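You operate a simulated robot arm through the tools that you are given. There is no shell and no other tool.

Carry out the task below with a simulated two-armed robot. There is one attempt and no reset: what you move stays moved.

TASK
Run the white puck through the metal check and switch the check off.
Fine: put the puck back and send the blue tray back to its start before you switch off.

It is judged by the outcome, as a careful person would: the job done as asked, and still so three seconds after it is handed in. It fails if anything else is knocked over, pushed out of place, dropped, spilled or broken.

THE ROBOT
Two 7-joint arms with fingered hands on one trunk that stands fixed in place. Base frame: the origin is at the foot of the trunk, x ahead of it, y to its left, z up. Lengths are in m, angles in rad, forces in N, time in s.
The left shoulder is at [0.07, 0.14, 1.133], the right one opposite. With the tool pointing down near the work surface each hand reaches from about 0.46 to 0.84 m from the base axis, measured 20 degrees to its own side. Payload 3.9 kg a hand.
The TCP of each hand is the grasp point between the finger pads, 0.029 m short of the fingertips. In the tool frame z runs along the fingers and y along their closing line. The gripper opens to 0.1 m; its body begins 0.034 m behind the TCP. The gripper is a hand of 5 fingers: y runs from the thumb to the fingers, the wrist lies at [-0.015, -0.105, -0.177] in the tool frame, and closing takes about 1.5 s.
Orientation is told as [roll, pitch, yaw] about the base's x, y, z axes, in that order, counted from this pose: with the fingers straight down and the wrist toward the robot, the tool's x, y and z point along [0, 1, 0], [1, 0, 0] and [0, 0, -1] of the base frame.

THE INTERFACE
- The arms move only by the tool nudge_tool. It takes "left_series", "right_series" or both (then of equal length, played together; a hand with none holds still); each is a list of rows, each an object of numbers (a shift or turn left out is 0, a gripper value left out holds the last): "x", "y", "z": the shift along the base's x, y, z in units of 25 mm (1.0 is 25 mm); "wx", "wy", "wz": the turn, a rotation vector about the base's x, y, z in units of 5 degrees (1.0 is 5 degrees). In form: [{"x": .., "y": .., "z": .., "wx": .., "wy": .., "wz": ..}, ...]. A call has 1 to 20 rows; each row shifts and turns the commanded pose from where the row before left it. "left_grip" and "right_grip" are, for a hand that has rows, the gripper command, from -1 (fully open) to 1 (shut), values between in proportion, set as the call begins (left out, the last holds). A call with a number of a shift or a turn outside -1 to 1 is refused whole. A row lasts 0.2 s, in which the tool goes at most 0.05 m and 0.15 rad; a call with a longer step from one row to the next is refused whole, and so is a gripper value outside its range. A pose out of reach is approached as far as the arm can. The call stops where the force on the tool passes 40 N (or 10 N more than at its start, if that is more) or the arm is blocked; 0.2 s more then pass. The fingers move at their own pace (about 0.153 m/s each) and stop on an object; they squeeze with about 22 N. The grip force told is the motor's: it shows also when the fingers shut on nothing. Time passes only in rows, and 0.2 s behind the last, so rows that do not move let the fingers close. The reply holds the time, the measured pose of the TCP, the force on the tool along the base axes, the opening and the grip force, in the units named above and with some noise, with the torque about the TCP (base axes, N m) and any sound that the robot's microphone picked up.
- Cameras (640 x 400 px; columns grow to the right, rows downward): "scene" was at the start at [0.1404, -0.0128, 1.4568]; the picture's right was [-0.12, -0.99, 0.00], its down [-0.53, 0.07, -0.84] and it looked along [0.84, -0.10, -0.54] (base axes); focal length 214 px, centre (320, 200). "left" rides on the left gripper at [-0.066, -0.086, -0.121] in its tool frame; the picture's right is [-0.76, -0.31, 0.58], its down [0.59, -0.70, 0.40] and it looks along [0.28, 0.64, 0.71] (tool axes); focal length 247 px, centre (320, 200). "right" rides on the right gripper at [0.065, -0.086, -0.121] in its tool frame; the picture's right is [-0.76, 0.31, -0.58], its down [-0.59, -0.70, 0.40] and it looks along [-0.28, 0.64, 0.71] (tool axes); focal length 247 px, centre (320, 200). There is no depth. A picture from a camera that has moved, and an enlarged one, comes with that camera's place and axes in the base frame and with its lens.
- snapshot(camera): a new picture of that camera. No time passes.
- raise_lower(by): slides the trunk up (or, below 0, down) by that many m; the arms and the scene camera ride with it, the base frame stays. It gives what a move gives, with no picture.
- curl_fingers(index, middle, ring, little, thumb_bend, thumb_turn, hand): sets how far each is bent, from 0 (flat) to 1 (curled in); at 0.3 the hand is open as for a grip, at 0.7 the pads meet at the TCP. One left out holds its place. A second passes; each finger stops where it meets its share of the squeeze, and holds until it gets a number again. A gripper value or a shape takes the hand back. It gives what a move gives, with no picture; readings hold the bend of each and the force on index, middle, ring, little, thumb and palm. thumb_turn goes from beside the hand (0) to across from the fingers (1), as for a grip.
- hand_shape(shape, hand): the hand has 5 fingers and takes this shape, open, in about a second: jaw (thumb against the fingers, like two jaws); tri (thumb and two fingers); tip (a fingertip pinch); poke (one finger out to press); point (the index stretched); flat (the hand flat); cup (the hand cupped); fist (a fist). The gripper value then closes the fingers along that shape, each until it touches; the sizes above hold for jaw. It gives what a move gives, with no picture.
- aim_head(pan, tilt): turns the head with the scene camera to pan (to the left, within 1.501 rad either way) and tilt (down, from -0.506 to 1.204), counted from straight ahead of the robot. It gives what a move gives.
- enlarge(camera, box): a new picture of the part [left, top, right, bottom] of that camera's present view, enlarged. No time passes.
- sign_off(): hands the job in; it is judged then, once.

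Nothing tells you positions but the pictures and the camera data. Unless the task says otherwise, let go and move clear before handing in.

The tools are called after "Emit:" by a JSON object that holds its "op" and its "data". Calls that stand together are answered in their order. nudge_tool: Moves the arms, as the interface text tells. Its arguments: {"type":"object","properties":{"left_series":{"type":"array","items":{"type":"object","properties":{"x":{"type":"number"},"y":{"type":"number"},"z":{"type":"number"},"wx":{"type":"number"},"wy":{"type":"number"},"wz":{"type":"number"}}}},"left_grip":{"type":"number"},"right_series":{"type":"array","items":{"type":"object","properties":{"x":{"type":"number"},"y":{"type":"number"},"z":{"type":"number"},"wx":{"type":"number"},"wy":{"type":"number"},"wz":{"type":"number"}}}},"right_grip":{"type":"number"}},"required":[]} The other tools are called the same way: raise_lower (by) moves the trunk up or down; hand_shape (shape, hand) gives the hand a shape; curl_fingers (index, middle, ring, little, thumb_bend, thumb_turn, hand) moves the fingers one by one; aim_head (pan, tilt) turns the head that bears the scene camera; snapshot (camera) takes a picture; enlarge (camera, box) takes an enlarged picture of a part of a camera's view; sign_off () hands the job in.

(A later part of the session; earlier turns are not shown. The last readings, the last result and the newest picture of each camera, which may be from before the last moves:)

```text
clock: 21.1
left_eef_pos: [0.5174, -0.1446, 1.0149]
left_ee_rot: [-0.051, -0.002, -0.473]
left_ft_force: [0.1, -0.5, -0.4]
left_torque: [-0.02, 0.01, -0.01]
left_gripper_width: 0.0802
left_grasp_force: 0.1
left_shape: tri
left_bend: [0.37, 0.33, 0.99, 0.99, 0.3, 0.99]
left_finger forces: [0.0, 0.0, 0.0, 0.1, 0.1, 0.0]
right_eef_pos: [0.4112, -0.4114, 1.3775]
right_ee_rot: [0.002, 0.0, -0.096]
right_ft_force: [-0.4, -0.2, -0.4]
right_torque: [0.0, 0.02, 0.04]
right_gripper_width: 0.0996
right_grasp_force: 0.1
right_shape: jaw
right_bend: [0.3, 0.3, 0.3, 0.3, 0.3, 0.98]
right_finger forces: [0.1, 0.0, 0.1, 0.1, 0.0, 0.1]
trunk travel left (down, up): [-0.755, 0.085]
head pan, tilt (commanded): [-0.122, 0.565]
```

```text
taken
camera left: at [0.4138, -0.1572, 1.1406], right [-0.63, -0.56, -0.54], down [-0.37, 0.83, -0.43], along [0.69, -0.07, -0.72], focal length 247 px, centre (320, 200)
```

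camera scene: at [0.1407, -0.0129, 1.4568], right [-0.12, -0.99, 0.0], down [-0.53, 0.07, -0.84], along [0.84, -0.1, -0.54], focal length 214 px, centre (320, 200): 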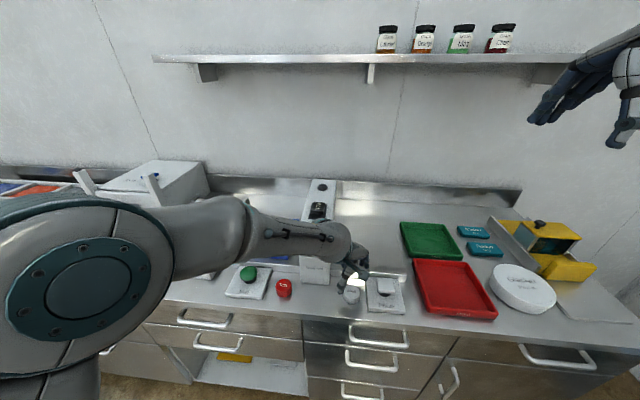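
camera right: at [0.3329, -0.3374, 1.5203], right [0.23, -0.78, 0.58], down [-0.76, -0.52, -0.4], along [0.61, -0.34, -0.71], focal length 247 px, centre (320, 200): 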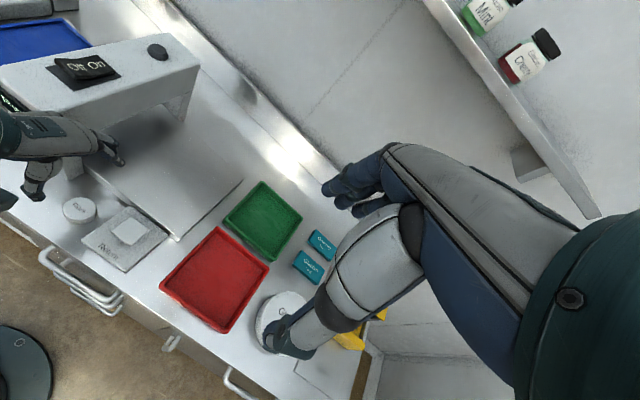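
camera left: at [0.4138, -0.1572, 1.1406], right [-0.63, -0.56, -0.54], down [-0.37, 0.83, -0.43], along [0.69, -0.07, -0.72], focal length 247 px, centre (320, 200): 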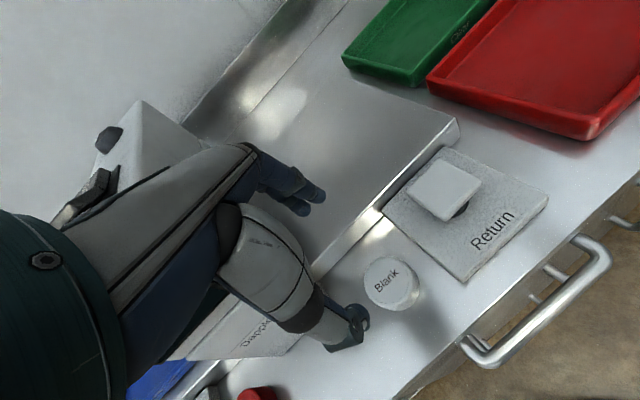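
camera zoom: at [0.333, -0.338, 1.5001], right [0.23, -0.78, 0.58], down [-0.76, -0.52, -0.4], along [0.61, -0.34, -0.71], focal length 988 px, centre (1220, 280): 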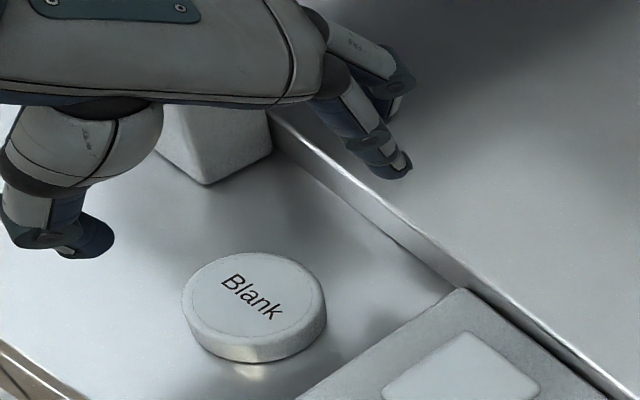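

The board and puck are undisturbed, but the arm is again at its limit (about 1 cm off). I'll back the yaw off slightly and rise a little so the pose is fully achieved before using the trunk.

Emit:
{"op": "nudge_tool", "data": {"left_series": [{"z": 0.5, "wz": -0.6}, {"z": 0.5, "wz": -0.6}, {"wz": 0}, {"wz": 0}]}}

Emit:
{"op": "snapshot", "data": {"camera": "left"}}

```text
clock: 22.1
left_eef_pos: [0.5057, -0.1508, 1.0208]
left_ee_rot: [0.003, 0.024, -0.61]
left_ft_force: [-0.3, 0.4, 0.0]
left_torque: [0.03, -0.03, -0.02]
left_gripper_width: 0.0803
left_grasp_force: 0.1
left_shape: tri
left_bend: [0.37, 0.33, 0.99, 0.99, 0.3, 0.99]
left_finger forces: [0.0, 0.0, 0.0, 0.1, 0.0, 0.1]
right_eef_pos: [0.4114, -0.4121, 1.3784]
right_ee_rot: [0.002, -0.001, -0.098]
right_ft_force: [0.1, -0.1, 0.3]
right_torque: [0.0, -0.01, -0.01]
right_gripper_width: 0.0998
right_grasp_force: 0.1
right_shape: jaw
right_bend: [0.3, 0.3, 0.3, 0.3, 0.3, 0.98]
right_finger forces: [0.1, 0.1, 0.0, 0.0, 0.1, 0.0]
trunk travel left (down, up): [-0.755, 0.085]
head pan, tilt (commanded): [-0.122, 0.565]
```

```text
taken
camera left: at [0.4008, -0.1574, 1.1439], right [-0.69, -0.44, -0.57], down [-0.25, 0.89, -0.38], along [0.68, -0.12, -0.73], focal length 247 px, centre (320, 200)
```

left: 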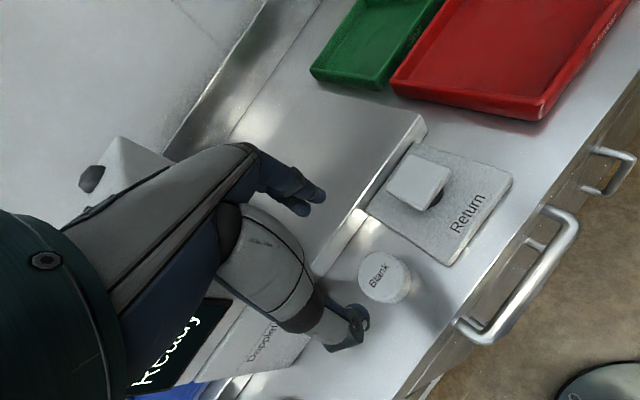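

The pose is now fully achieved, with the hand over the puck and level. I'll lower the trunk 8 cm, then check again.

Emit:
{"op": "raise_lower", "data": {"by": -0.08}}

Emit:
{"op": "snapshot", "data": {"camera": "left"}}

Emit:
{"op": "enlarge", "data": {"camera": "right", "box": [0, 90, 180, 210]}}

Emit:
{"op": "snapshot", "data": {"camera": "scene"}}

```text
clock: 23.2
left_eef_pos: [0.5054, -0.1508, 0.9409]
left_ee_rot: [0.003, 0.022, -0.608]
left_ft_force: [-0.8, 0.0, -0.2]
left_torque: [-0.02, -0.03, 0.0]
left_gripper_width: 0.0801
left_grasp_force: 0.1
left_shape: tri
left_bend: [0.37, 0.33, 0.99, 0.99, 0.3, 0.99]
left_finger forces: [0.0, 0.1, 0.0, 0.0, 0.0, 0.0]
right_eef_pos: [0.4109, -0.4114, 1.2976]
right_ee_rot: [-0.001, 0.0, -0.098]
right_ft_force: [0.1, 0.1, 0.3]
right_torque: [0.02, -0.02, 0.01]
right_gripper_width: 0.0997
right_grasp_force: 0.1
right_shape: jaw
right_bend: [0.3, 0.3, 0.3, 0.3, 0.3, 0.98]
right_finger forces: [0.1, 0.0, 0.0, 0.0, 0.0, 0.0]
trunk travel left (down, up): [-0.675, 0.165]
head pan, tilt (commanded): [-0.122, 0.565]
```

```text
taken
camera left: at [0.4011, -0.1567, 1.0641], right [-0.69, -0.44, -0.57], down [-0.25, 0.89, -0.38], along [0.68, -0.12, -0.73], focal length 247 px, centre (320, 200)
```

left: 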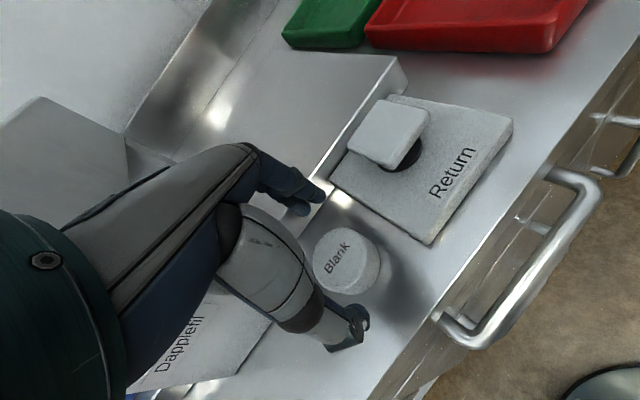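

```text
3.33 times, centred on (90, 150) of right
camera zoom: at [0.3327, -0.3373, 1.4204], right [0.23, -0.78, 0.58], down [-0.76, -0.52, -0.4], along [0.61, -0.34, -0.71], focal length 823 px, centre (1087, 367)
```

zoom: 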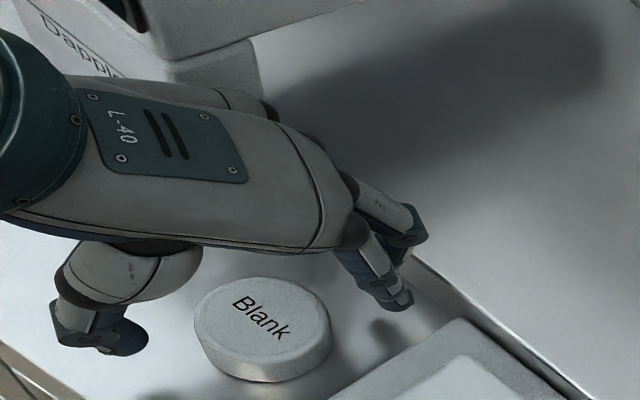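

```text
taken
camera scene: at [0.1402, -0.0127, 1.3569], right [-0.12, -0.99, 0.0], down [-0.53, 0.07, -0.84], along [0.84, -0.1, -0.54], focal length 214 px, centre (320, 200)
```

scene: 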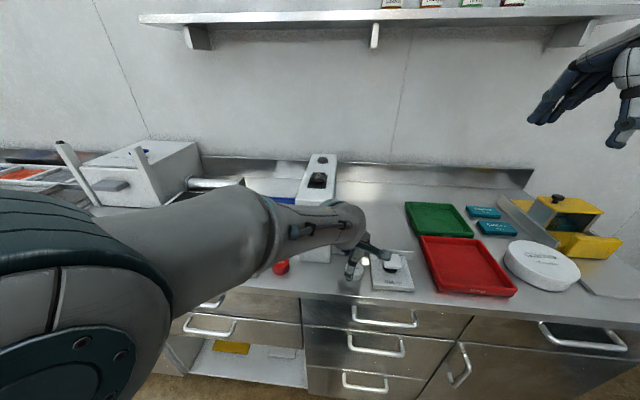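

Alignment holds and the finger tracks are clear of the board and the conveyor edge. I'll narrow the opening a little more, then lower 2.5 cm.

Emit:
{"op": "nudge_tool", "data": {"left_series": [{"z": 0}, {"z": 0}], "left_grip": -0.45}}

Emit:
{"op": "raise_lower", "data": {"by": -0.022}}

Emit:
{"op": "snapshot", "data": {"camera": "left"}}

Emit:
{"op": "enlarge", "data": {"camera": "right", "box": [0, 90, 180, 210]}}

```text
clock: 23.8
left_eef_pos: [0.505, -0.1501, 0.9396]
left_ee_rot: [0.002, 0.022, -0.607]
left_ft_force: [-0.6, 0.1, -0.8]
left_torque: [0.0, 0.0, -0.01]
left_gripper_width: 0.0724
left_grasp_force: 0.0
left_shape: tri
left_bend: [0.4, 0.35, 0.99, 0.99, 0.3, 0.99]
left_finger forces: [0.1, 0.1, 0.1, 0.0, 0.1, 0.1]
right_eef_pos: [0.4129, -0.4116, 1.2969]
right_ee_rot: [0.0, 0.0, -0.098]
right_ft_force: [0.2, -0.5, 0.7]
right_torque: [-0.02, -0.02, -0.04]
right_gripper_width: 0.0999
right_grasp_force: 0.0
right_shape: jaw
right_bend: [0.3, 0.3, 0.3, 0.3, 0.3, 0.98]
right_finger forces: [0.0, 0.0, 0.0, 0.0, 0.0, 0.0]
trunk travel left (down, up): [-0.675, 0.165]
head pan, tilt (commanded): [-0.122, 0.565]
```

```text
clock: 24.5
left_eef_pos: [0.5056, -0.1505, 0.9184]
left_ee_rot: [0.004, 0.023, -0.608]
left_ft_force: [0.3, 0.2, 0.5]
left_torque: [0.0, 0.02, -0.02]
left_gripper_width: 0.0725
left_grasp_force: 0.1
left_shape: tri
left_bend: [0.4, 0.35, 0.99, 0.99, 0.3, 0.99]
left_finger forces: [0.1, 0.0, 0.0, 0.0, 0.0, 0.1]
right_eef_pos: [0.4117, -0.4102, 1.276]
right_ee_rot: [0.0, 0.001, -0.098]
right_ft_force: [-0.1, 0.0, -0.4]
right_torque: [0.02, -0.04, 0.01]
right_gripper_width: 0.0997
right_grasp_force: 0.0
right_shape: jaw
right_bend: [0.3, 0.3, 0.3, 0.3, 0.3, 0.98]
right_finger forces: [0.0, 0.0, 0.0, 0.0, 0.0, 0.0]
trunk travel left (down, up): [-0.653, 0.187]
head pan, tilt (commanded): [-0.122, 0.565]
```

```text
taken
camera left: at [0.401, -0.1567, 1.042], right [-0.69, -0.44, -0.57], down [-0.25, 0.89, -0.38], along [0.68, -0.12, -0.73], focal length 247 px, centre (320, 200)
```

left: 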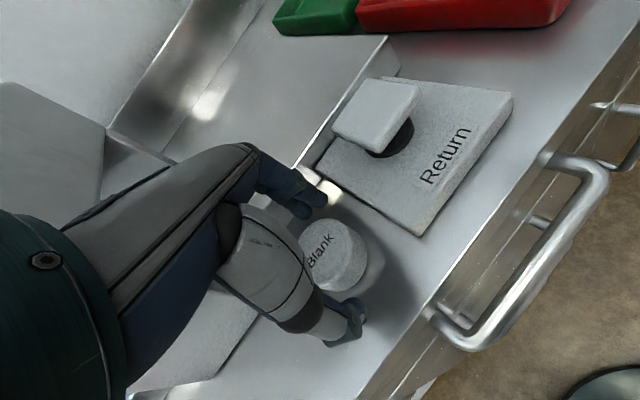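

```text
3.33 times, centred on (90, 150) of right
camera zoom: at [0.3326, -0.3373, 1.3984], right [0.23, -0.78, 0.58], down [-0.76, -0.52, -0.4], along [0.61, -0.34, -0.71], focal length 823 px, centre (1087, 367)
```

zoom: 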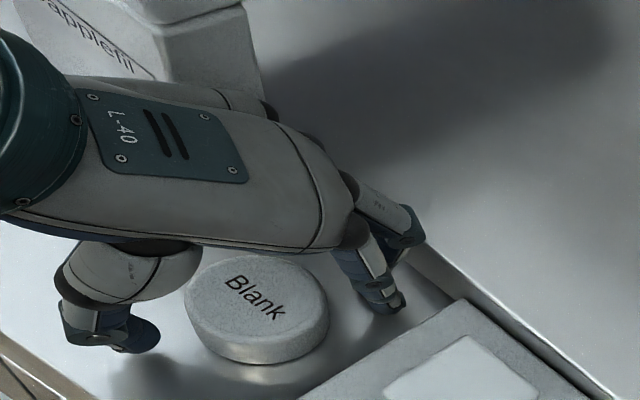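

No contact yet and the fingers still straddle the puck well. I'll lower 8 mm more.

Emit:
{"op": "raise_lower", "data": {"by": -0.008}}

Emit:
{"op": "enlarge", "data": {"camera": "right", "box": [0, 90, 180, 210]}}

```text
clock: 25.1
left_eef_pos: [0.5045, -0.1507, 0.9112]
left_ee_rot: [0.001, 0.022, -0.607]
left_ft_force: [-0.1, 0.4, 0.6]
left_torque: [0.01, -0.07, 0.01]
left_gripper_width: 0.073
left_grasp_force: 0.1
left_shape: tri
left_bend: [0.4, 0.34, 0.99, 0.99, 0.3, 0.99]
left_finger forces: [0.0, 0.5, 0.0, 0.0, 0.1, 0.1]
right_eef_pos: [0.4124, -0.4108, 1.2686]
right_ee_rot: [0.0, 0.001, -0.097]
right_ft_force: [-0.8, 0.3, 0.2]
right_torque: [0.01, -0.01, 0.02]
right_gripper_width: 0.0995
right_grasp_force: 0.1
right_shape: jaw
right_bend: [0.3, 0.3, 0.3, 0.3, 0.3, 0.98]
right_finger forces: [0.1, 0.0, 0.0, 0.0, 0.1, 0.0]
trunk travel left (down, up): [-0.645, 0.195]
head pan, tilt (commanded): [-0.122, 0.565]
```

```text
3.33 times, centred on (90, 150) of right
camera zoom: at [0.3325, -0.3373, 1.3904], right [0.23, -0.78, 0.58], down [-0.76, -0.52, -0.4], along [0.61, -0.34, -0.71], focal length 823 px, centre (1087, 367)
```

zoom: 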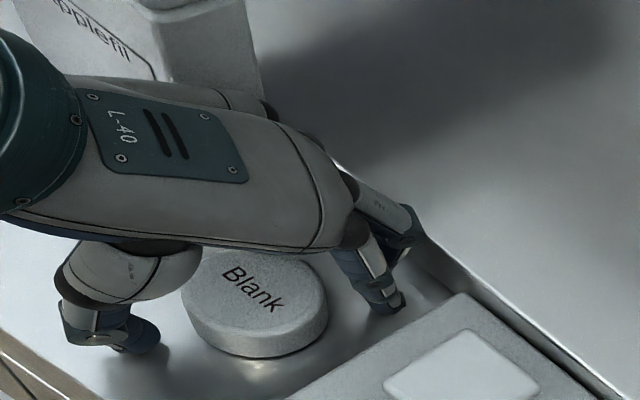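

The fingertips are well below the puck's top, about 1 cm above the bench. The middle finger only brushes the conveyor edge at 0.5 N, so I'll close the hand.

Emit:
{"op": "nudge_tool", "data": {"left_series": [{"z": 0}, {"z": 0}, {"z": 0}, {"z": 0}, {"z": 0}, {"z": 0}, {"z": 0}, {"z": 0}], "left_grip": 1}}

Emit:
{"op": "enlarge", "data": {"camera": "right", "box": [0, 90, 180, 210]}}

Emit:
{"op": "snapshot", "data": {"camera": "left"}}

```text
clock: 26.9
left_eef_pos: [0.5057, -0.1508, 0.9113]
left_ee_rot: [0.002, 0.024, -0.608]
left_ft_force: [-0.9, -0.4, 1.3]
left_torque: [-0.02, -0.02, -0.01]
left_gripper_width: 0.0393
left_grasp_force: 21.3
left_shape: tri
left_bend: [0.44, 0.42, 1.0, 1.0, 0.43, 1.0]
left_finger forces: [13.6, 6.6, 0.0, 0.0, 20.2, 0.0]
right_eef_pos: [0.4106, -0.4107, 1.2689]
right_ee_rot: [-0.001, -0.002, -0.098]
right_ft_force: [-1.2, 0.3, 0.3]
right_torque: [-0.01, 0.01, 0.0]
right_gripper_width: 0.0997
right_grasp_force: 0.0
right_shape: jaw
right_bend: [0.3, 0.3, 0.3, 0.3, 0.3, 0.98]
right_finger forces: [0.0, 0.0, 0.0, 0.0, 0.1, 0.0]
trunk travel left (down, up): [-0.645, 0.195]
head pan, tilt (commanded): [-0.122, 0.565]
```

```text
3.33 times, centred on (90, 150) of right
camera zoom: at [0.3327, -0.3375, 1.3903], right [0.23, -0.78, 0.58], down [-0.76, -0.52, -0.4], along [0.61, -0.34, -0.71], focal length 823 px, centre (1087, 367)
```

zoom: 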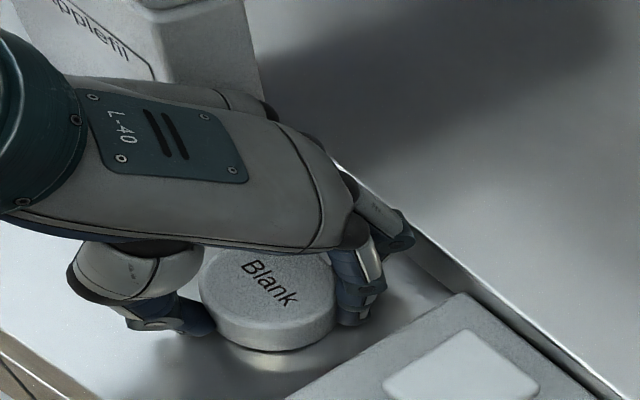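

```text
taken
camera left: at [0.4011, -0.1569, 1.034], right [-0.69, -0.44, -0.57], down [-0.25, 0.89, -0.38], along [0.68, -0.12, -0.73], focal length 247 px, centre (320, 200)
```

left: 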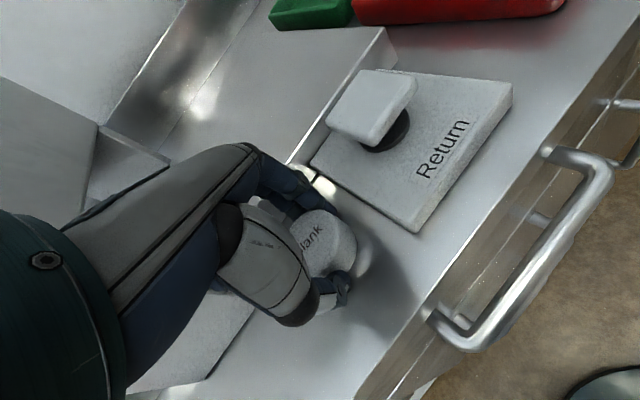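

The puck is gripped with 13.6 and 6.6 N on the fingers and 20 N on the thumb. I'll lift it straight up with the trunk.

Emit:
{"op": "raise_lower", "data": {"by": 0.03}}

Emit:
{"op": "raise_lower", "data": {"by": 0.1}}

Emit:
{"op": "snapshot", "data": {"camera": "left"}}

Emit:
{"op": "snapshot", "data": {"camera": "scene"}}

```text
clock: 27.6
left_eef_pos: [0.5066, -0.1491, 0.9395]
left_ee_rot: [0.001, 0.024, -0.608]
left_ft_force: [0.0, -0.2, -0.7]
left_torque: [0.02, 0.0, 0.0]
left_gripper_width: 0.0393
left_grasp_force: 21.8
left_shape: tri
left_bend: [0.44, 0.42, 1.0, 1.0, 0.43, 1.0]
left_finger forces: [13.3, 6.6, 0.0, 0.1, 20.1, 0.0]
right_eef_pos: [0.4119, -0.4122, 1.297]
right_ee_rot: [0.0, -0.001, -0.098]
right_ft_force: [0.3, 0.6, -0.2]
right_torque: [0.03, 0.0, -0.03]
right_gripper_width: 0.1001
right_grasp_force: 0.0
right_shape: jaw
right_bend: [0.3, 0.3, 0.3, 0.3, 0.3, 0.98]
right_finger forces: [0.0, 0.1, 0.0, 0.0, 0.0, 0.0]
trunk travel left (down, up): [-0.675, 0.165]
head pan, tilt (commanded): [-0.122, 0.565]
```

```text
clock: 29.0
left_eef_pos: [0.5064, -0.1504, 1.0398]
left_ee_rot: [0.001, 0.025, -0.606]
left_ft_force: [0.2, -0.1, -0.9]
left_torque: [-0.01, -0.01, -0.02]
left_gripper_width: 0.0391
left_grasp_force: 22.2
left_shape: tri
left_bend: [0.44, 0.42, 1.0, 1.0, 0.43, 1.0]
left_finger forces: [13.3, 6.6, 0.0, 0.1, 19.9, 0.0]
right_eef_pos: [0.4134, -0.4108, 1.3971]
right_ee_rot: [0.0, 0.001, -0.1]
right_ft_force: [-0.4, -0.4, 0.4]
right_torque: [0.0, 0.0, 0.01]
right_gripper_width: 0.0998
right_grasp_force: 0.1
right_shape: jaw
right_bend: [0.3, 0.3, 0.3, 0.3, 0.3, 0.98]
right_finger forces: [0.0, 0.0, 0.0, 0.1, 0.1, 0.0]
trunk travel left (down, up): [-0.775, 0.065]
head pan, tilt (commanded): [-0.122, 0.565]
```

```text
taken
camera left: at [0.4014, -0.1569, 1.1637], right [-0.69, -0.44, -0.57], down [-0.25, 0.89, -0.38], along [0.68, -0.12, -0.73], focal length 247 px, centre (320, 200)
```

left: 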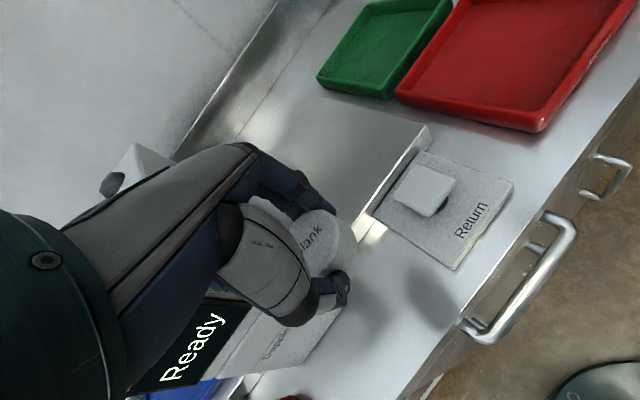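

```text
taken
camera scene: at [0.1407, -0.0129, 1.4568], right [-0.12, -0.99, 0.0], down [-0.53, 0.07, -0.84], along [0.84, -0.1, -0.54], focal length 214 px, centre (320, 200)
```

scene: 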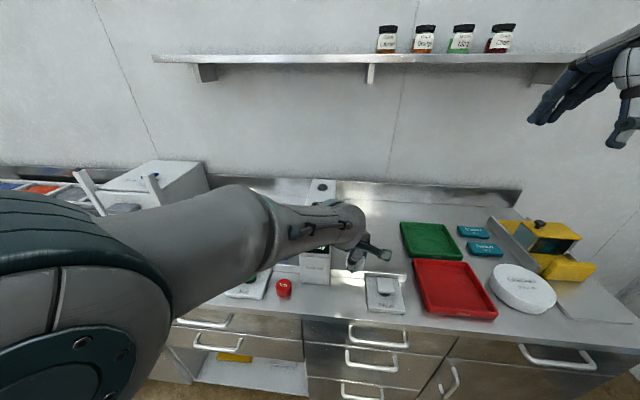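

The puck is firmly held and lifted. I'll raise it above the arch height, then carry it over to above the blue tray.

Emit:
{"op": "nudge_tool", "data": {"left_series": [{"z": 0.75}, {"z": 0.75}, {"z": 0.75}, {"z": 0.75}, {"z": 0.75}, {"z": 0.75}, {"z": 0.75}, {"z": 0.75}]}}

Emit:
{"op": "nudge_tool", "data": {"left_series": [{"x": 0.65, "y": 0.62, "wz": 0.29}, {"x": 0.65, "y": 0.62, "wz": 0.29}, {"x": 0.65, "y": 0.62, "wz": 0.29}, {"x": 0.65, "y": 0.62, "wz": 0.29}, {"x": 0.65, "y": 0.62, "wz": 0.29}, {"x": 0.65, "y": 0.62, "wz": 0.29}, {"x": 0.65, "y": 0.62, "wz": 0.29}, {"x": 0.65, "y": 0.62, "wz": 0.29}, {"x": 0.65, "y": 0.62, "wz": 0.29}, {"x": 0.65, "y": 0.62, "wz": 0.29}, {"x": 0.65, "y": 0.62, "wz": 0.29}, {"x": 0.65, "y": 0.62, "wz": 0.29}, {"x": 0.65, "y": 0.62, "wz": 0.29}, {"x": 0.65, "y": 0.62, "wz": 0.29}, {"x": 0.65, "y": 0.62, "wz": 0.29}, {"x": 0.65, "y": 0.62, "wz": 0.29}]}}

Emit:
{"op": "snapshot", "data": {"camera": "left"}}

Emit:
{"op": "snapshot", "data": {"camera": "scene"}}

```text
clock: 30.8
left_eef_pos: [0.5057, -0.1512, 1.1904]
left_ee_rot: [0.001, 0.022, -0.609]
left_ft_force: [-0.5, 0.4, -0.7]
left_torque: [-0.01, 0.0, -0.04]
left_gripper_width: 0.0394
left_grasp_force: 21.8
left_shape: tri
left_bend: [0.44, 0.42, 1.0, 1.0, 0.43, 1.0]
left_finger forces: [13.3, 6.7, 0.0, 0.0, 19.9, 0.0]
right_eef_pos: [0.4123, -0.4116, 1.3979]
right_ee_rot: [-0.001, 0.0, -0.097]
right_ft_force: [-0.9, 0.1, -1.1]
right_torque: [0.0, 0.03, 0.01]
right_gripper_width: 0.0998
right_grasp_force: 0.1
right_shape: jaw
right_bend: [0.3, 0.3, 0.3, 0.3, 0.3, 0.98]
right_finger forces: [0.0, 0.1, 0.0, 0.1, 0.0, 0.0]
trunk travel left (down, up): [-0.775, 0.065]
head pan, tilt (commanded): [-0.122, 0.565]
```

```text
clock: 34.2
left_eef_pos: [0.7461, 0.1059, 1.1812]
left_ee_rot: [0.0, 0.025, -0.204]
left_ft_force: [-0.9, -0.5, -0.6]
left_torque: [0.0, 0.04, -0.05]
left_gripper_width: 0.039
left_grasp_force: 21.8
left_shape: tri
left_bend: [0.44, 0.42, 1.0, 1.0, 0.43, 1.0]
left_finger forces: [13.3, 6.8, 0.0, 0.1, 19.7, 0.1]
left hand out of reach, approached as far as the arm can: row 15, 16
right_eef_pos: [0.4124, -0.4112, 1.3992]
right_ee_rot: [-0.001, -0.002, -0.099]
right_ft_force: [0.6, 0.8, -0.1]
right_torque: [-0.02, -0.03, -0.03]
right_gripper_width: 0.0996
right_grasp_force: 0.1
right_shape: jaw
right_bend: [0.3, 0.3, 0.3, 0.3, 0.3, 0.98]
right_finger forces: [0.0, 0.1, 0.0, 0.1, 0.1, 0.1]
trunk travel left (down, up): [-0.775, 0.065]
head pan, tilt (commanded): [-0.122, 0.565]
```

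```text
taken
camera left: at [0.6537, 0.0582, 1.3053], right [-0.47, -0.68, -0.57], down [-0.58, 0.72, -0.38], along [0.67, 0.15, -0.73], focal length 247 px, centre (320, 200)
```

left: 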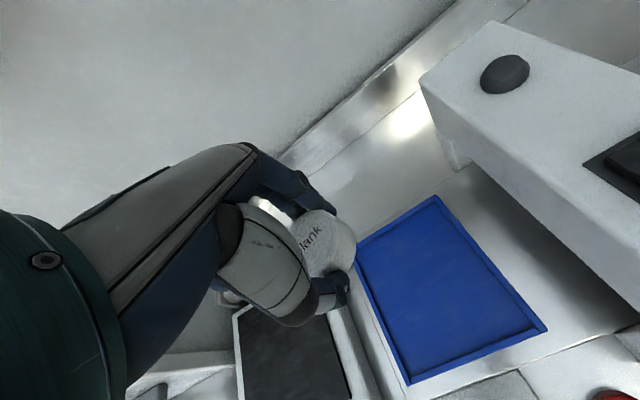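

```text
taken
camera scene: at [0.1402, -0.0119, 1.4569], right [-0.12, -0.99, 0.0], down [-0.53, 0.06, -0.84], along [0.84, -0.1, -0.54], focal length 214 px, centre (320, 200)
```

scene: 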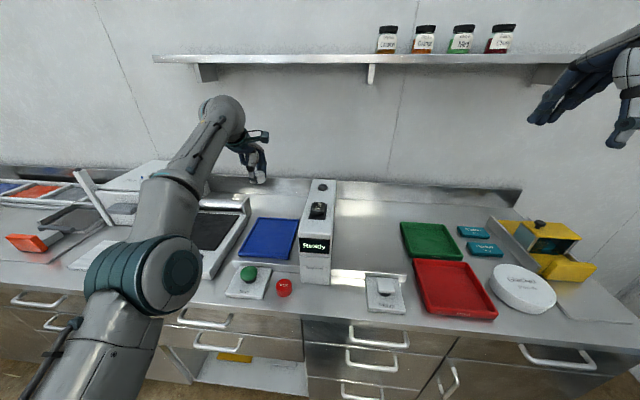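

I'm above the tray. Its rim appears to be at about z 0.915 and its centre near (0.755, 0.088). At this height the reach is just short; descending should fix that. I'll descend partway and re-check.

Emit:
{"op": "nudge_tool", "data": {"left_series": [{"x": -0.3, "y": -0.2, "z": -0.8}, {"x": -0.3, "y": -0.2, "z": -0.8}, {"z": -0.8}, {"z": -0.8}, {"z": -0.8}, {"z": -0.8}, {"z": -0.8}, {"z": -0.6}]}}

Emit:
{"op": "snapshot", "data": {"camera": "left"}}

Emit:
{"op": "enlarge", "data": {"camera": "scene", "box": [160, 100, 360, 260]}}

```text
clock: 36.0
left_eef_pos: [0.7806, 0.0881, 1.0418]
left_ee_rot: [0.001, 0.025, -0.203]
left_ft_force: [0.6, -0.6, -1.3]
left_torque: [0.0, 0.0, 0.02]
left_gripper_width: 0.0388
left_grasp_force: 22.2
left_shape: tri
left_bend: [0.44, 0.42, 1.0, 1.0, 0.43, 1.0]
left_finger forces: [13.3, 6.8, 0.1, 0.1, 19.7, 0.0]
left hand out of reach, approached as far as the arm can: row 1, 2, 3, 4, 5, 6, 7
right_eef_pos: [0.4116, -0.4107, 1.3976]
right_ee_rot: [-0.001, -0.001, -0.098]
right_ft_force: [-0.6, -0.5, 0.2]
right_torque: [0.01, 0.01, -0.04]
right_gripper_width: 0.0999
right_grasp_force: 0.1
right_shape: jaw
right_bend: [0.3, 0.3, 0.3, 0.3, 0.3, 0.98]
right_finger forces: [0.0, 0.1, 0.0, 0.0, 0.0, 0.0]
trunk travel left (down, up): [-0.775, 0.065]
head pan, tilt (commanded): [-0.122, 0.565]
```

```text
taken
camera left: at [0.6867, 0.0402, 1.1665], right [-0.47, -0.68, -0.57], down [-0.58, 0.72, -0.38], along [0.67, 0.15, -0.73], focal length 247 px, centre (320, 200)
```

left: 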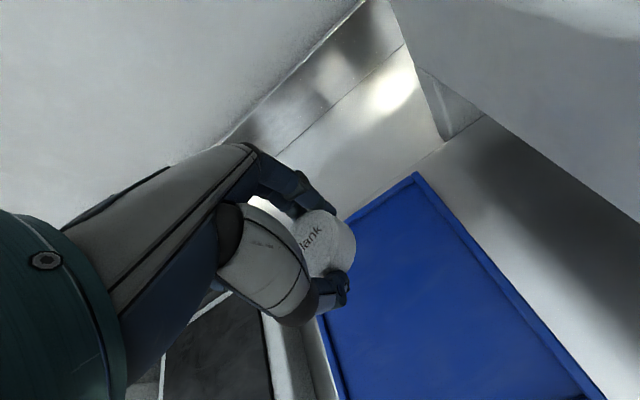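

```text
2.50 times, centred on (260, 180) of scene
camera zoom: at [0.1408, -0.0128, 1.4568], right [-0.12, -0.99, 0.0], down [-0.53, 0.07, -0.84], along [0.84, -0.1, -0.54], focal length 536 px, centre (470, 250)
```

zoom: 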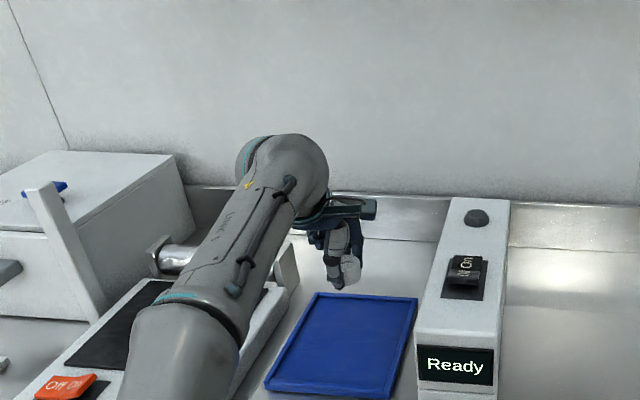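

I'm now a bit far in x (0.781), so I'll pull back to the tray centre at about (0.755, 0.092) while lowering.

Emit:
{"op": "nudge_tool", "data": {"left_series": [{"x": -0.5, "y": 0.08}, {"x": -0.5, "y": 0.08, "z": -0.4}, {"z": -0.7}, {"z": -0.7}, {"z": -0.6}]}}

Emit:
{"op": "snapshot", "data": {"camera": "left"}}

Emit:
{"op": "enlarge", "data": {"camera": "scene", "box": [200, 150, 340, 270]}}

```text
clock: 37.2
left_eef_pos: [0.7508, 0.0918, 0.9829]
left_ee_rot: [0.003, 0.022, -0.203]
left_ft_force: [-0.3, 1.0, -0.8]
left_torque: [0.0, 0.01, 0.02]
left_gripper_width: 0.0385
left_grasp_force: 21.4
left_shape: tri
left_bend: [0.45, 0.42, 1.0, 1.0, 0.43, 1.0]
left_finger forces: [13.3, 6.9, 0.0, 0.1, 19.6, 0.0]
left hand out of reach, approached as far as the arm can: row 1
right_eef_pos: [0.4113, -0.4095, 1.3977]
right_ee_rot: [0.0, 0.002, -0.096]
right_ft_force: [0.2, -0.2, -0.3]
right_torque: [-0.02, 0.0, -0.03]
right_gripper_width: 0.0999
right_grasp_force: 0.0
right_shape: jaw
right_bend: [0.3, 0.3, 0.3, 0.3, 0.3, 0.98]
right_finger forces: [0.0, 0.1, 0.0, 0.0, 0.0, 0.0]
trunk travel left (down, up): [-0.775, 0.065]
head pan, tilt (commanded): [-0.122, 0.565]
```

```text
taken
camera left: at [0.6579, 0.0447, 1.1068], right [-0.47, -0.68, -0.57], down [-0.58, 0.72, -0.38], along [0.67, 0.15, -0.73], focal length 247 px, centre (320, 200)
```

left: 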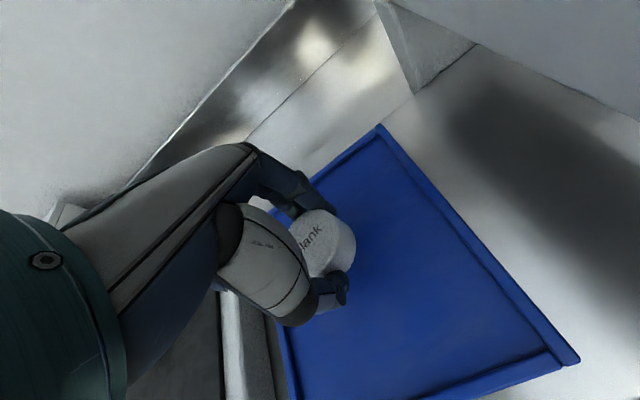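

```text
3.33 times, centred on (270, 210) of scene
camera zoom: at [0.1399, -0.0123, 1.4569], right [-0.12, -0.99, 0.0], down [-0.53, 0.06, -0.84], along [0.84, -0.1, -0.54], focal length 715 px, centre (487, 167)
```

zoom: 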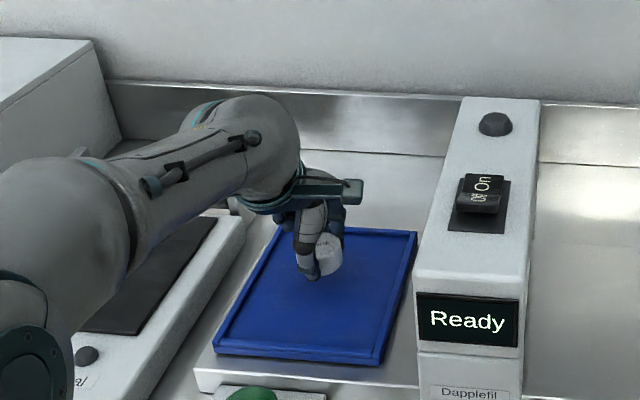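

The puck is over the tray's middle. I'll lower gently, watching for contact.

Emit:
{"op": "nudge_tool", "data": {"left_series": [{"z": -0.4}, {"z": -0.4}, {"z": -0.3}]}}

Emit:
{"op": "enlarge", "data": {"camera": "scene", "box": [230, 190, 310, 250]}}

Emit:
{"op": "snapshot", "data": {"camera": "left"}}

```text
clock: 38.0
left_eef_pos: [0.752, 0.0924, 0.9569]
left_ee_rot: [0.004, 0.017, -0.202]
left_ft_force: [1.3, 0.0, 6.2]
left_torque: [0.0, -0.15, 0.05]
left_gripper_width: 0.0387
left_grasp_force: 21.9
left_shape: tri
left_bend: [0.45, 0.42, 1.0, 1.0, 0.43, 1.0]
left_finger forces: [14.7, 9.4, 0.0, 0.0, 21.5, 0.1]
right_eef_pos: [0.4105, -0.4121, 1.3978]
right_ee_rot: [0.0, -0.003, -0.096]
right_ft_force: [-0.5, -0.5, 0.7]
right_torque: [-0.03, 0.0, 0.03]
right_gripper_width: 0.0999
right_grasp_force: 0.1
right_shape: jaw
right_bend: [0.3, 0.3, 0.3, 0.3, 0.3, 0.98]
right_finger forces: [0.1, 0.1, 0.1, 0.0, 0.0, 0.0]
trunk travel left (down, up): [-0.775, 0.065]
head pan, tilt (commanded): [-0.122, 0.565]
```

```text
6.67 times, centred on (270, 220) of scene
camera zoom: at [0.1386, -0.0131, 1.4572], right [-0.12, -0.99, 0.0], down [-0.53, 0.07, -0.85], along [0.84, -0.1, -0.53], focal length 1430 px, centre (653, 67)
```

zoom: 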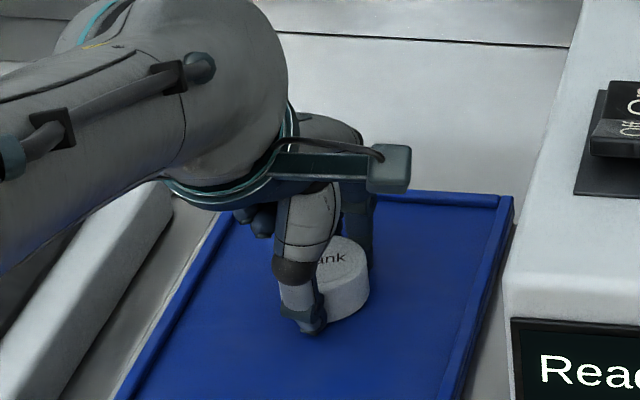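

```text
taken
camera left: at [0.6575, 0.0446, 1.08], right [-0.46, -0.68, -0.57], down [-0.58, 0.72, -0.38], along [0.67, 0.15, -0.72], focal length 247 px, centre (320, 200)
```

left: 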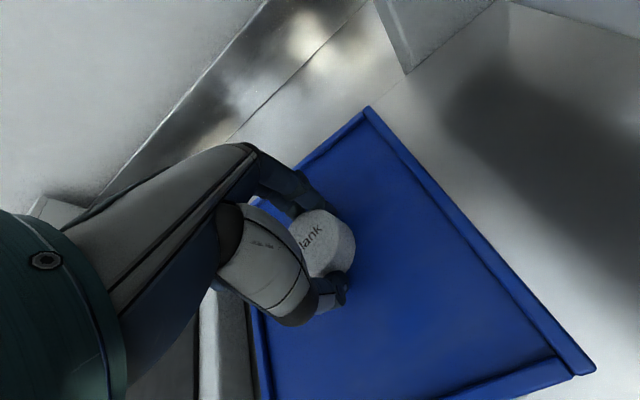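

The puck has touched the tray floor (6 N up). I'll open the hand moderately to release it.

Emit:
{"op": "nudge_tool", "data": {"left_series": [{"z": 0}, {"z": 0}, {"z": 0}, {"z": 0}, {"z": 0}], "left_grip": -0.6}}

Emit:
{"op": "snapshot", "data": {"camera": "left"}}

Emit:
{"op": "enlarge", "data": {"camera": "scene", "box": [230, 190, 310, 250]}}

```text
clock: 39.2
left_eef_pos: [0.7507, 0.0907, 0.9571]
left_ee_rot: [0.004, 0.019, -0.203]
left_ft_force: [-3.5, 0.5, 13.5]
left_torque: [0.04, -0.54, 0.05]
left_gripper_width: 0.0767
left_grasp_force: 0.1
left_shape: tri
left_bend: [0.38, 0.34, 0.99, 0.99, 0.31, 0.99]
left_finger forces: [0.1, 13.8, 0.0, 0.1, 0.1, 0.0]
right_eef_pos: [0.4087, -0.4113, 1.3985]
right_ee_rot: [0.001, -0.003, -0.098]
right_ft_force: [0.2, 0.5, 0.0]
right_torque: [-0.01, 0.01, -0.01]
right_gripper_width: 0.1001
right_grasp_force: 0.0
right_shape: jaw
right_bend: [0.3, 0.3, 0.3, 0.3, 0.3, 0.98]
right_finger forces: [0.0, 0.0, 0.0, 0.1, 0.1, 0.0]
trunk travel left (down, up): [-0.775, 0.065]
head pan, tilt (commanded): [-0.122, 0.565]
```

```text
taken
camera left: at [0.6559, 0.0447, 1.0798], right [-0.46, -0.68, -0.57], down [-0.58, 0.72, -0.38], along [0.67, 0.15, -0.72], focal length 247 px, centre (320, 200)
```

left: 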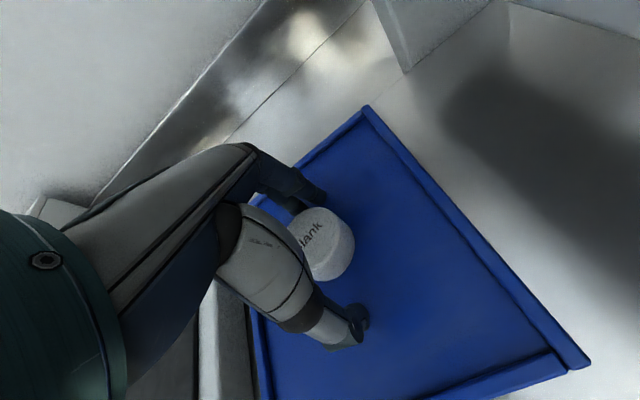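

```text
6.67 times, centred on (270, 220) of scene
camera zoom: at [0.1367, -0.0129, 1.4573], right [-0.12, -0.99, 0.0], down [-0.53, 0.07, -0.85], along [0.84, -0.1, -0.53], focal length 1430 px, centre (653, 67)
```

zoom: 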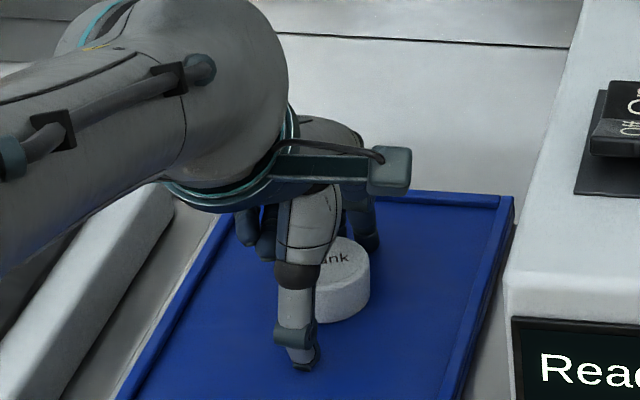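

The puck is released and resting on the tray; the middle fingertip is pressing the tray floor a little. I'll lift straight up.

Emit:
{"op": "nudge_tool", "data": {"left_series": [{"z": 0.2}, {"z": 0.4}, {"z": 0.8}, {"z": 0.8}, {"z": 0.8}, {"z": 0.8}], "left_grip": -0.8}}

Emit:
{"op": "snapshot", "data": {"camera": "left"}}

Emit:
{"op": "enlarge", "data": {"camera": "scene", "box": [200, 160, 340, 270]}}

```text
clock: 40.6
left_eef_pos: [0.7506, 0.0917, 1.0491]
left_ee_rot: [0.002, 0.023, -0.201]
left_ft_force: [-0.9, 0.5, -0.2]
left_torque: [0.0, 0.03, -0.02]
left_gripper_width: 0.0898
left_grasp_force: 0.1
left_shape: tri
left_bend: [0.34, 0.31, 0.99, 0.99, 0.3, 0.98]
left_finger forces: [0.0, 0.1, 0.0, 0.1, 0.0, 0.0]
right_eef_pos: [0.4109, -0.4122, 1.3987]
right_ee_rot: [0.001, 0.001, -0.098]
right_ft_force: [-0.3, -0.4, 0.0]
right_torque: [0.0, -0.01, 0.0]
right_gripper_width: 0.1
right_grasp_force: 0.0
right_shape: jaw
right_bend: [0.3, 0.3, 0.3, 0.3, 0.3, 0.98]
right_finger forces: [0.0, 0.0, 0.0, 0.0, 0.1, 0.0]
trunk travel left (down, up): [-0.775, 0.065]
head pan, tilt (commanded): [-0.122, 0.565]
```

```text
taken
camera left: at [0.6578, 0.0451, 1.1729], right [-0.47, -0.68, -0.57], down [-0.58, 0.72, -0.38], along [0.67, 0.15, -0.73], focal length 247 px, centre (320, 200)
```

left: 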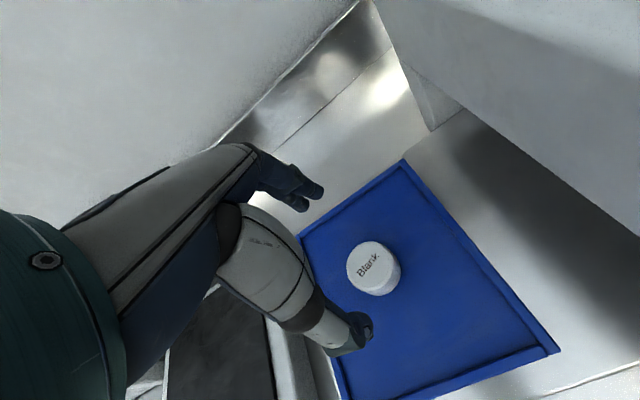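

```text
3.64 times, centred on (270, 215) of scene
camera zoom: at [0.14, -0.0129, 1.4569], right [-0.12, -0.99, 0.0], down [-0.53, 0.07, -0.84], along [0.84, -0.1, -0.54], focal length 780 px, centre (502, 146)
```

zoom: 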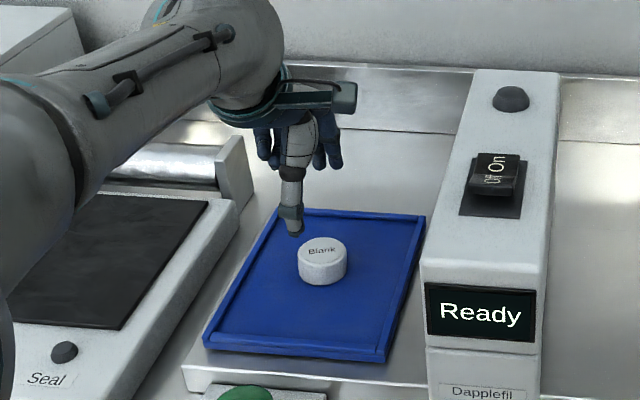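

The puck sits in the middle of the tray and the tray is unmoved. Next I'll bring the left hand toward the green Start button in poke shape.

Emit:
{"op": "nudge_tool", "data": {"left_series": [{"z": 0.6}, {"z": 0.6}, {"x": -0.8, "y": 0.35}, {"x": -0.8, "y": 0.35}, {"x": -0.8, "y": 0.35}, {"x": -0.8, "y": 0.35}, {"x": -0.8, "y": 0.35}, {"x": -0.8, "y": 0.35}]}}

Emit:
{"op": "hand_shape", "data": {"hand": "left", "shape": "poke"}}

Emit:
{"op": "snapshot", "data": {"camera": "left"}}

Emit:
{"op": "snapshot", "data": {"camera": "scene"}}

```text
clock: 42.4
left_eef_pos: [0.6297, 0.1461, 1.0793]
left_ee_rot: [0.001, 0.023, -0.203]
left_ft_force: [-1.0, 0.3, -0.5]
left_torque: [-0.01, 0.02, -0.05]
left_gripper_width: 0.0897
left_grasp_force: 0.1
left_shape: tri
left_bend: [0.34, 0.31, 0.99, 0.99, 0.3, 0.98]
left_finger forces: [0.1, 0.1, 0.0, 0.0, 0.0, 0.1]
right_eef_pos: [0.4123, -0.4104, 1.3987]
right_ee_rot: [0.0, -0.001, -0.097]
right_ft_force: [0.1, 0.3, 0.7]
right_torque: [-0.01, -0.01, 0.01]
right_gripper_width: 0.0998
right_grasp_force: 0.0
right_shape: jaw
right_bend: [0.3, 0.3, 0.3, 0.3, 0.3, 0.98]
right_finger forces: [0.0, 0.0, 0.0, 0.1, 0.1, 0.1]
trunk travel left (down, up): [-0.775, 0.065]
head pan, tilt (commanded): [-0.122, 0.565]
```

```text
clock: 43.3
left_eef_pos: [0.6321, 0.1443, 1.0802]
left_ee_rot: [0.002, 0.022, -0.201]
left_ft_force: [-0.6, 0.3, 0.4]
left_torque: [0.01, 0.02, 0.03]
left_gripper_width: 0.0002
left_grasp_force: 0.1
left_shape: poke
left_bend: [0.7, 0.7, 0.99, 0.99, 1.0, 1.0]
left_finger forces: [0.0, 0.1, 0.1, 0.0, 0.0, 0.1]
right_eef_pos: [0.4129, -0.4114, 1.3972]
right_ee_rot: [0.001, 0.0, -0.097]
right_ft_force: [-0.2, -0.6, 0.4]
right_torque: [-0.04, 0.0, -0.03]
right_gripper_width: 0.0998
right_grasp_force: 0.1
right_shape: jaw
right_bend: [0.3, 0.3, 0.3, 0.3, 0.3, 0.98]
right_finger forces: [0.0, 0.0, 0.0, 0.0, 0.0, 0.0]
trunk travel left (down, up): [-0.775, 0.065]
head pan, tilt (commanded): [-0.122, 0.565]
```

```text
taken
camera left: at [0.5387, 0.0976, 1.2028], right [-0.47, -0.68, -0.57], down [-0.58, 0.72, -0.38], along [0.67, 0.15, -0.73], focal length 247 px, centre (320, 200)
```

left: 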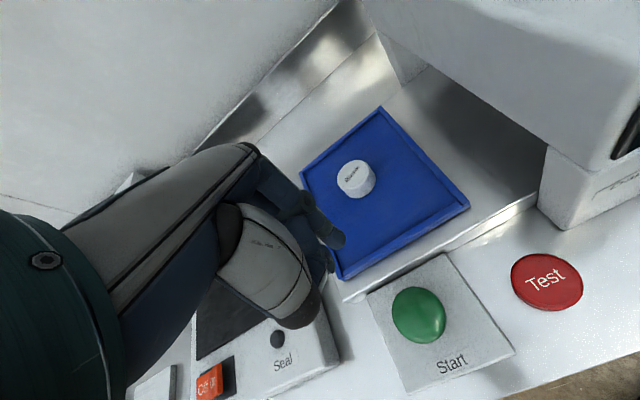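

```text
taken
camera scene: at [0.1405, -0.0128, 1.4568], right [-0.12, -0.99, 0.0], down [-0.53, 0.07, -0.84], along [0.84, -0.1, -0.54], focal length 214 px, centre (320, 200)
```

scene: 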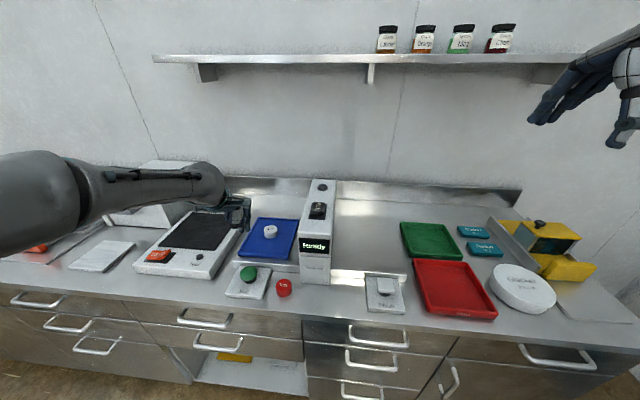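

The Start button's top is near (0.594, 0.149, 0.92). I'll position the fingertips above it and lower to just over it.

Emit:
{"op": "nudge_tool", "data": {"left_series": [{"x": -0.75, "y": 0.1}, {"x": -0.75, "y": 0.1, "z": -0.4}, {"z": -0.8}, {"z": -0.8}, {"z": -0.8}, {"z": -0.8}, {"z": -0.4}]}}

Emit:
{"op": "snapshot", "data": {"camera": "left"}}

Emit:
{"op": "enlarge", "data": {"camera": "scene", "box": [200, 210, 340, 320]}}

```text
clock: 44.9
left_eef_pos: [0.594, 0.1507, 0.9798]
left_ee_rot: [0.001, 0.026, -0.202]
left_ft_force: [0.0, -0.9, -0.2]
left_torque: [0.03, -0.01, -0.04]
left_gripper_width: 0.0001
left_grasp_force: 0.1
left_shape: poke
left_bend: [0.7, 0.7, 0.99, 0.99, 1.0, 1.0]
left_finger forces: [0.1, 0.0, 0.0, 0.0, 0.0, 0.0]
right_eef_pos: [0.4113, -0.4103, 1.3984]
right_ee_rot: [-0.002, 0.0, -0.098]
right_ft_force: [-0.4, 0.9, 0.8]
right_torque: [-0.01, 0.03, -0.02]
right_gripper_width: 0.0996
right_grasp_force: 0.1
right_shape: jaw
right_bend: [0.3, 0.3, 0.3, 0.3, 0.3, 0.98]
right_finger forces: [0.1, 0.1, 0.0, 0.1, 0.0, 0.0]
trunk travel left (down, up): [-0.775, 0.065]
head pan, tilt (commanded): [-0.122, 0.565]
```

```text
taken
camera left: at [0.501, 0.1023, 1.1029], right [-0.47, -0.68, -0.57], down [-0.58, 0.72, -0.38], along [0.67, 0.15, -0.73], focal length 247 px, centre (320, 200)
```

left: 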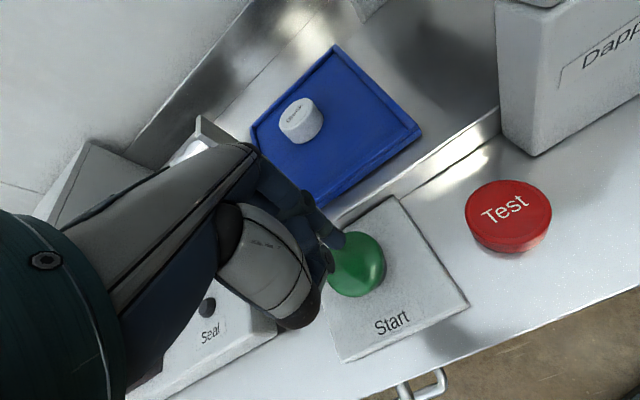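

```text
3.64 times, centred on (270, 265) of scene
camera zoom: at [0.1404, -0.0127, 1.4568], right [-0.12, -0.99, 0.0], down [-0.53, 0.07, -0.84], along [0.84, -0.1, -0.54], focal length 780 px, centre (502, -36)
```

zoom: 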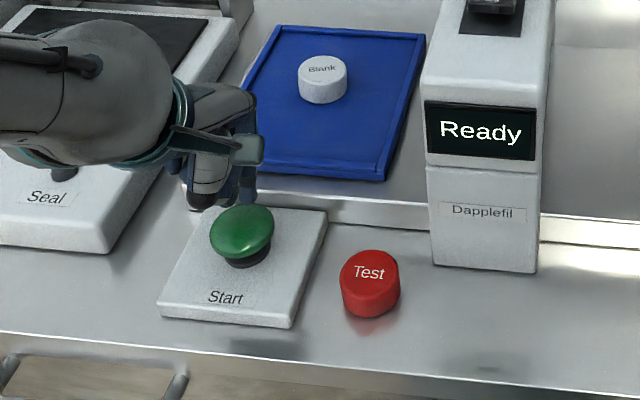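

The fingertips are centred above the green button, about 3 cm up. I'll press down gently.

Emit:
{"op": "nudge_tool", "data": {"left_series": [{"z": -0.3}, {"z": -0.3}, {"z": -0.2}, {"z": -0.2}, {"z": -0.2}, {"z": -0.2}]}}

Emit:
{"op": "snapshot", "data": {"camera": "scene"}}

```text
clock: 46.3
left_eef_pos: [0.5951, 0.1494, 0.9469]
left_ee_rot: [0.004, 0.019, -0.202]
left_ft_force: [0.3, 0.0, 8.8]
left_torque: [0.15, -0.09, -0.03]
left_gripper_width: 0.0001
left_grasp_force: 0.1
left_shape: poke
left_bend: [0.7, 0.7, 0.99, 0.99, 1.0, 1.0]
left_finger forces: [0.0, 8.9, 0.0, 0.0, 0.0, 0.0]
right_eef_pos: [0.4116, -0.4118, 1.398]
right_ee_rot: [0.004, 0.0, -0.099]
right_ft_force: [0.3, -0.1, 0.7]
right_torque: [-0.03, 0.01, 0.01]
right_gripper_width: 0.0999
right_grasp_force: 0.1
right_shape: jaw
right_bend: [0.3, 0.3, 0.3, 0.3, 0.3, 0.98]
right_finger forces: [0.1, 0.0, 0.0, 0.1, 0.0, 0.0]
trunk travel left (down, up): [-0.775, 0.065]
head pan, tilt (commanded): [-0.122, 0.565]
heard: click
```

```text
taken
camera scene: at [0.1392, -0.0133, 1.4571], right [-0.12, -0.99, 0.0], down [-0.53, 0.07, -0.84], along [0.84, -0.1, -0.53], focal length 214 px, centre (320, 200)
```

scene: 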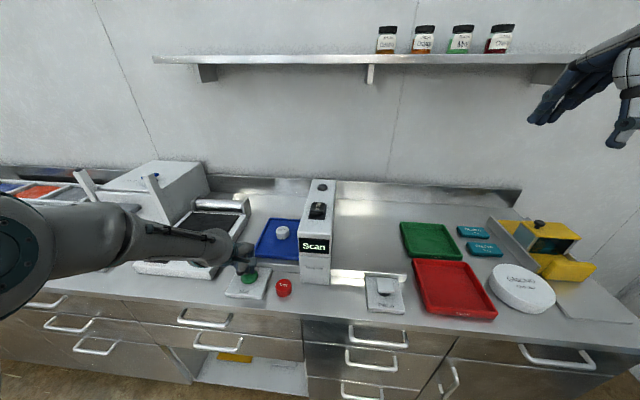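

Heard a click; the display says "Scan" and the tray is moving. I'll lift the finger off the button and wait for the tray to pass.

Emit:
{"op": "nudge_tool", "data": {"left_series": [{"z": 0.5}, {"z": 0.8}, {"z": 0.8}, {"z": 0.8}, {"z": 0}, {"z": 0}]}}

Emit:
{"op": "snapshot", "data": {"camera": "scene"}}

```text
clock: 47.7
left_eef_pos: [0.5954, 0.149, 1.0167]
left_ee_rot: [0.003, 0.023, -0.202]
left_ft_force: [-0.5, 0.4, -0.6]
left_torque: [0.01, 0.01, 0.04]
left_gripper_width: 0.0
left_grasp_force: 0.1
left_shape: poke
left_bend: [0.7, 0.7, 0.99, 0.99, 1.0, 1.0]
left_finger forces: [0.1, 0.0, 0.0, 0.1, 0.1, 0.0]
right_eef_pos: [0.4129, -0.4103, 1.397]
right_ee_rot: [-0.001, 0.001, -0.096]
right_ft_force: [0.7, 0.6, 0.0]
right_torque: [0.02, -0.01, 0.03]
right_gripper_width: 0.0998
right_grasp_force: 0.0
right_shape: jaw
right_bend: [0.3, 0.3, 0.3, 0.3, 0.3, 0.98]
right_finger forces: [0.0, 0.0, 0.0, 0.0, 0.1, 0.0]
trunk travel left (down, up): [-0.775, 0.065]
head pan, tilt (commanded): [-0.122, 0.565]
```

```text
taken
camera scene: at [0.1404, -0.0127, 1.4568], right [-0.12, -0.99, 0.0], down [-0.53, 0.07, -0.84], along [0.84, -0.1, -0.54], focal length 214 px, centre (320, 200)
```

scene: 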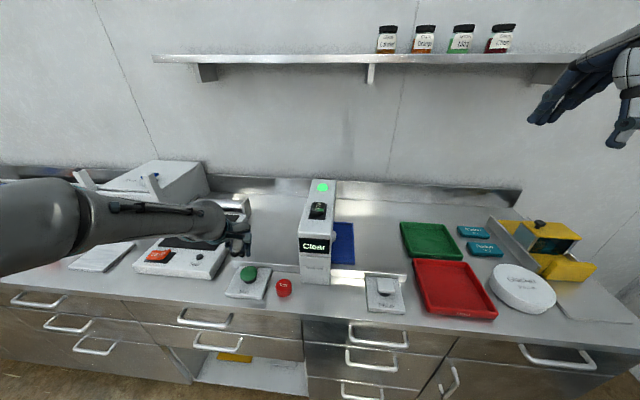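

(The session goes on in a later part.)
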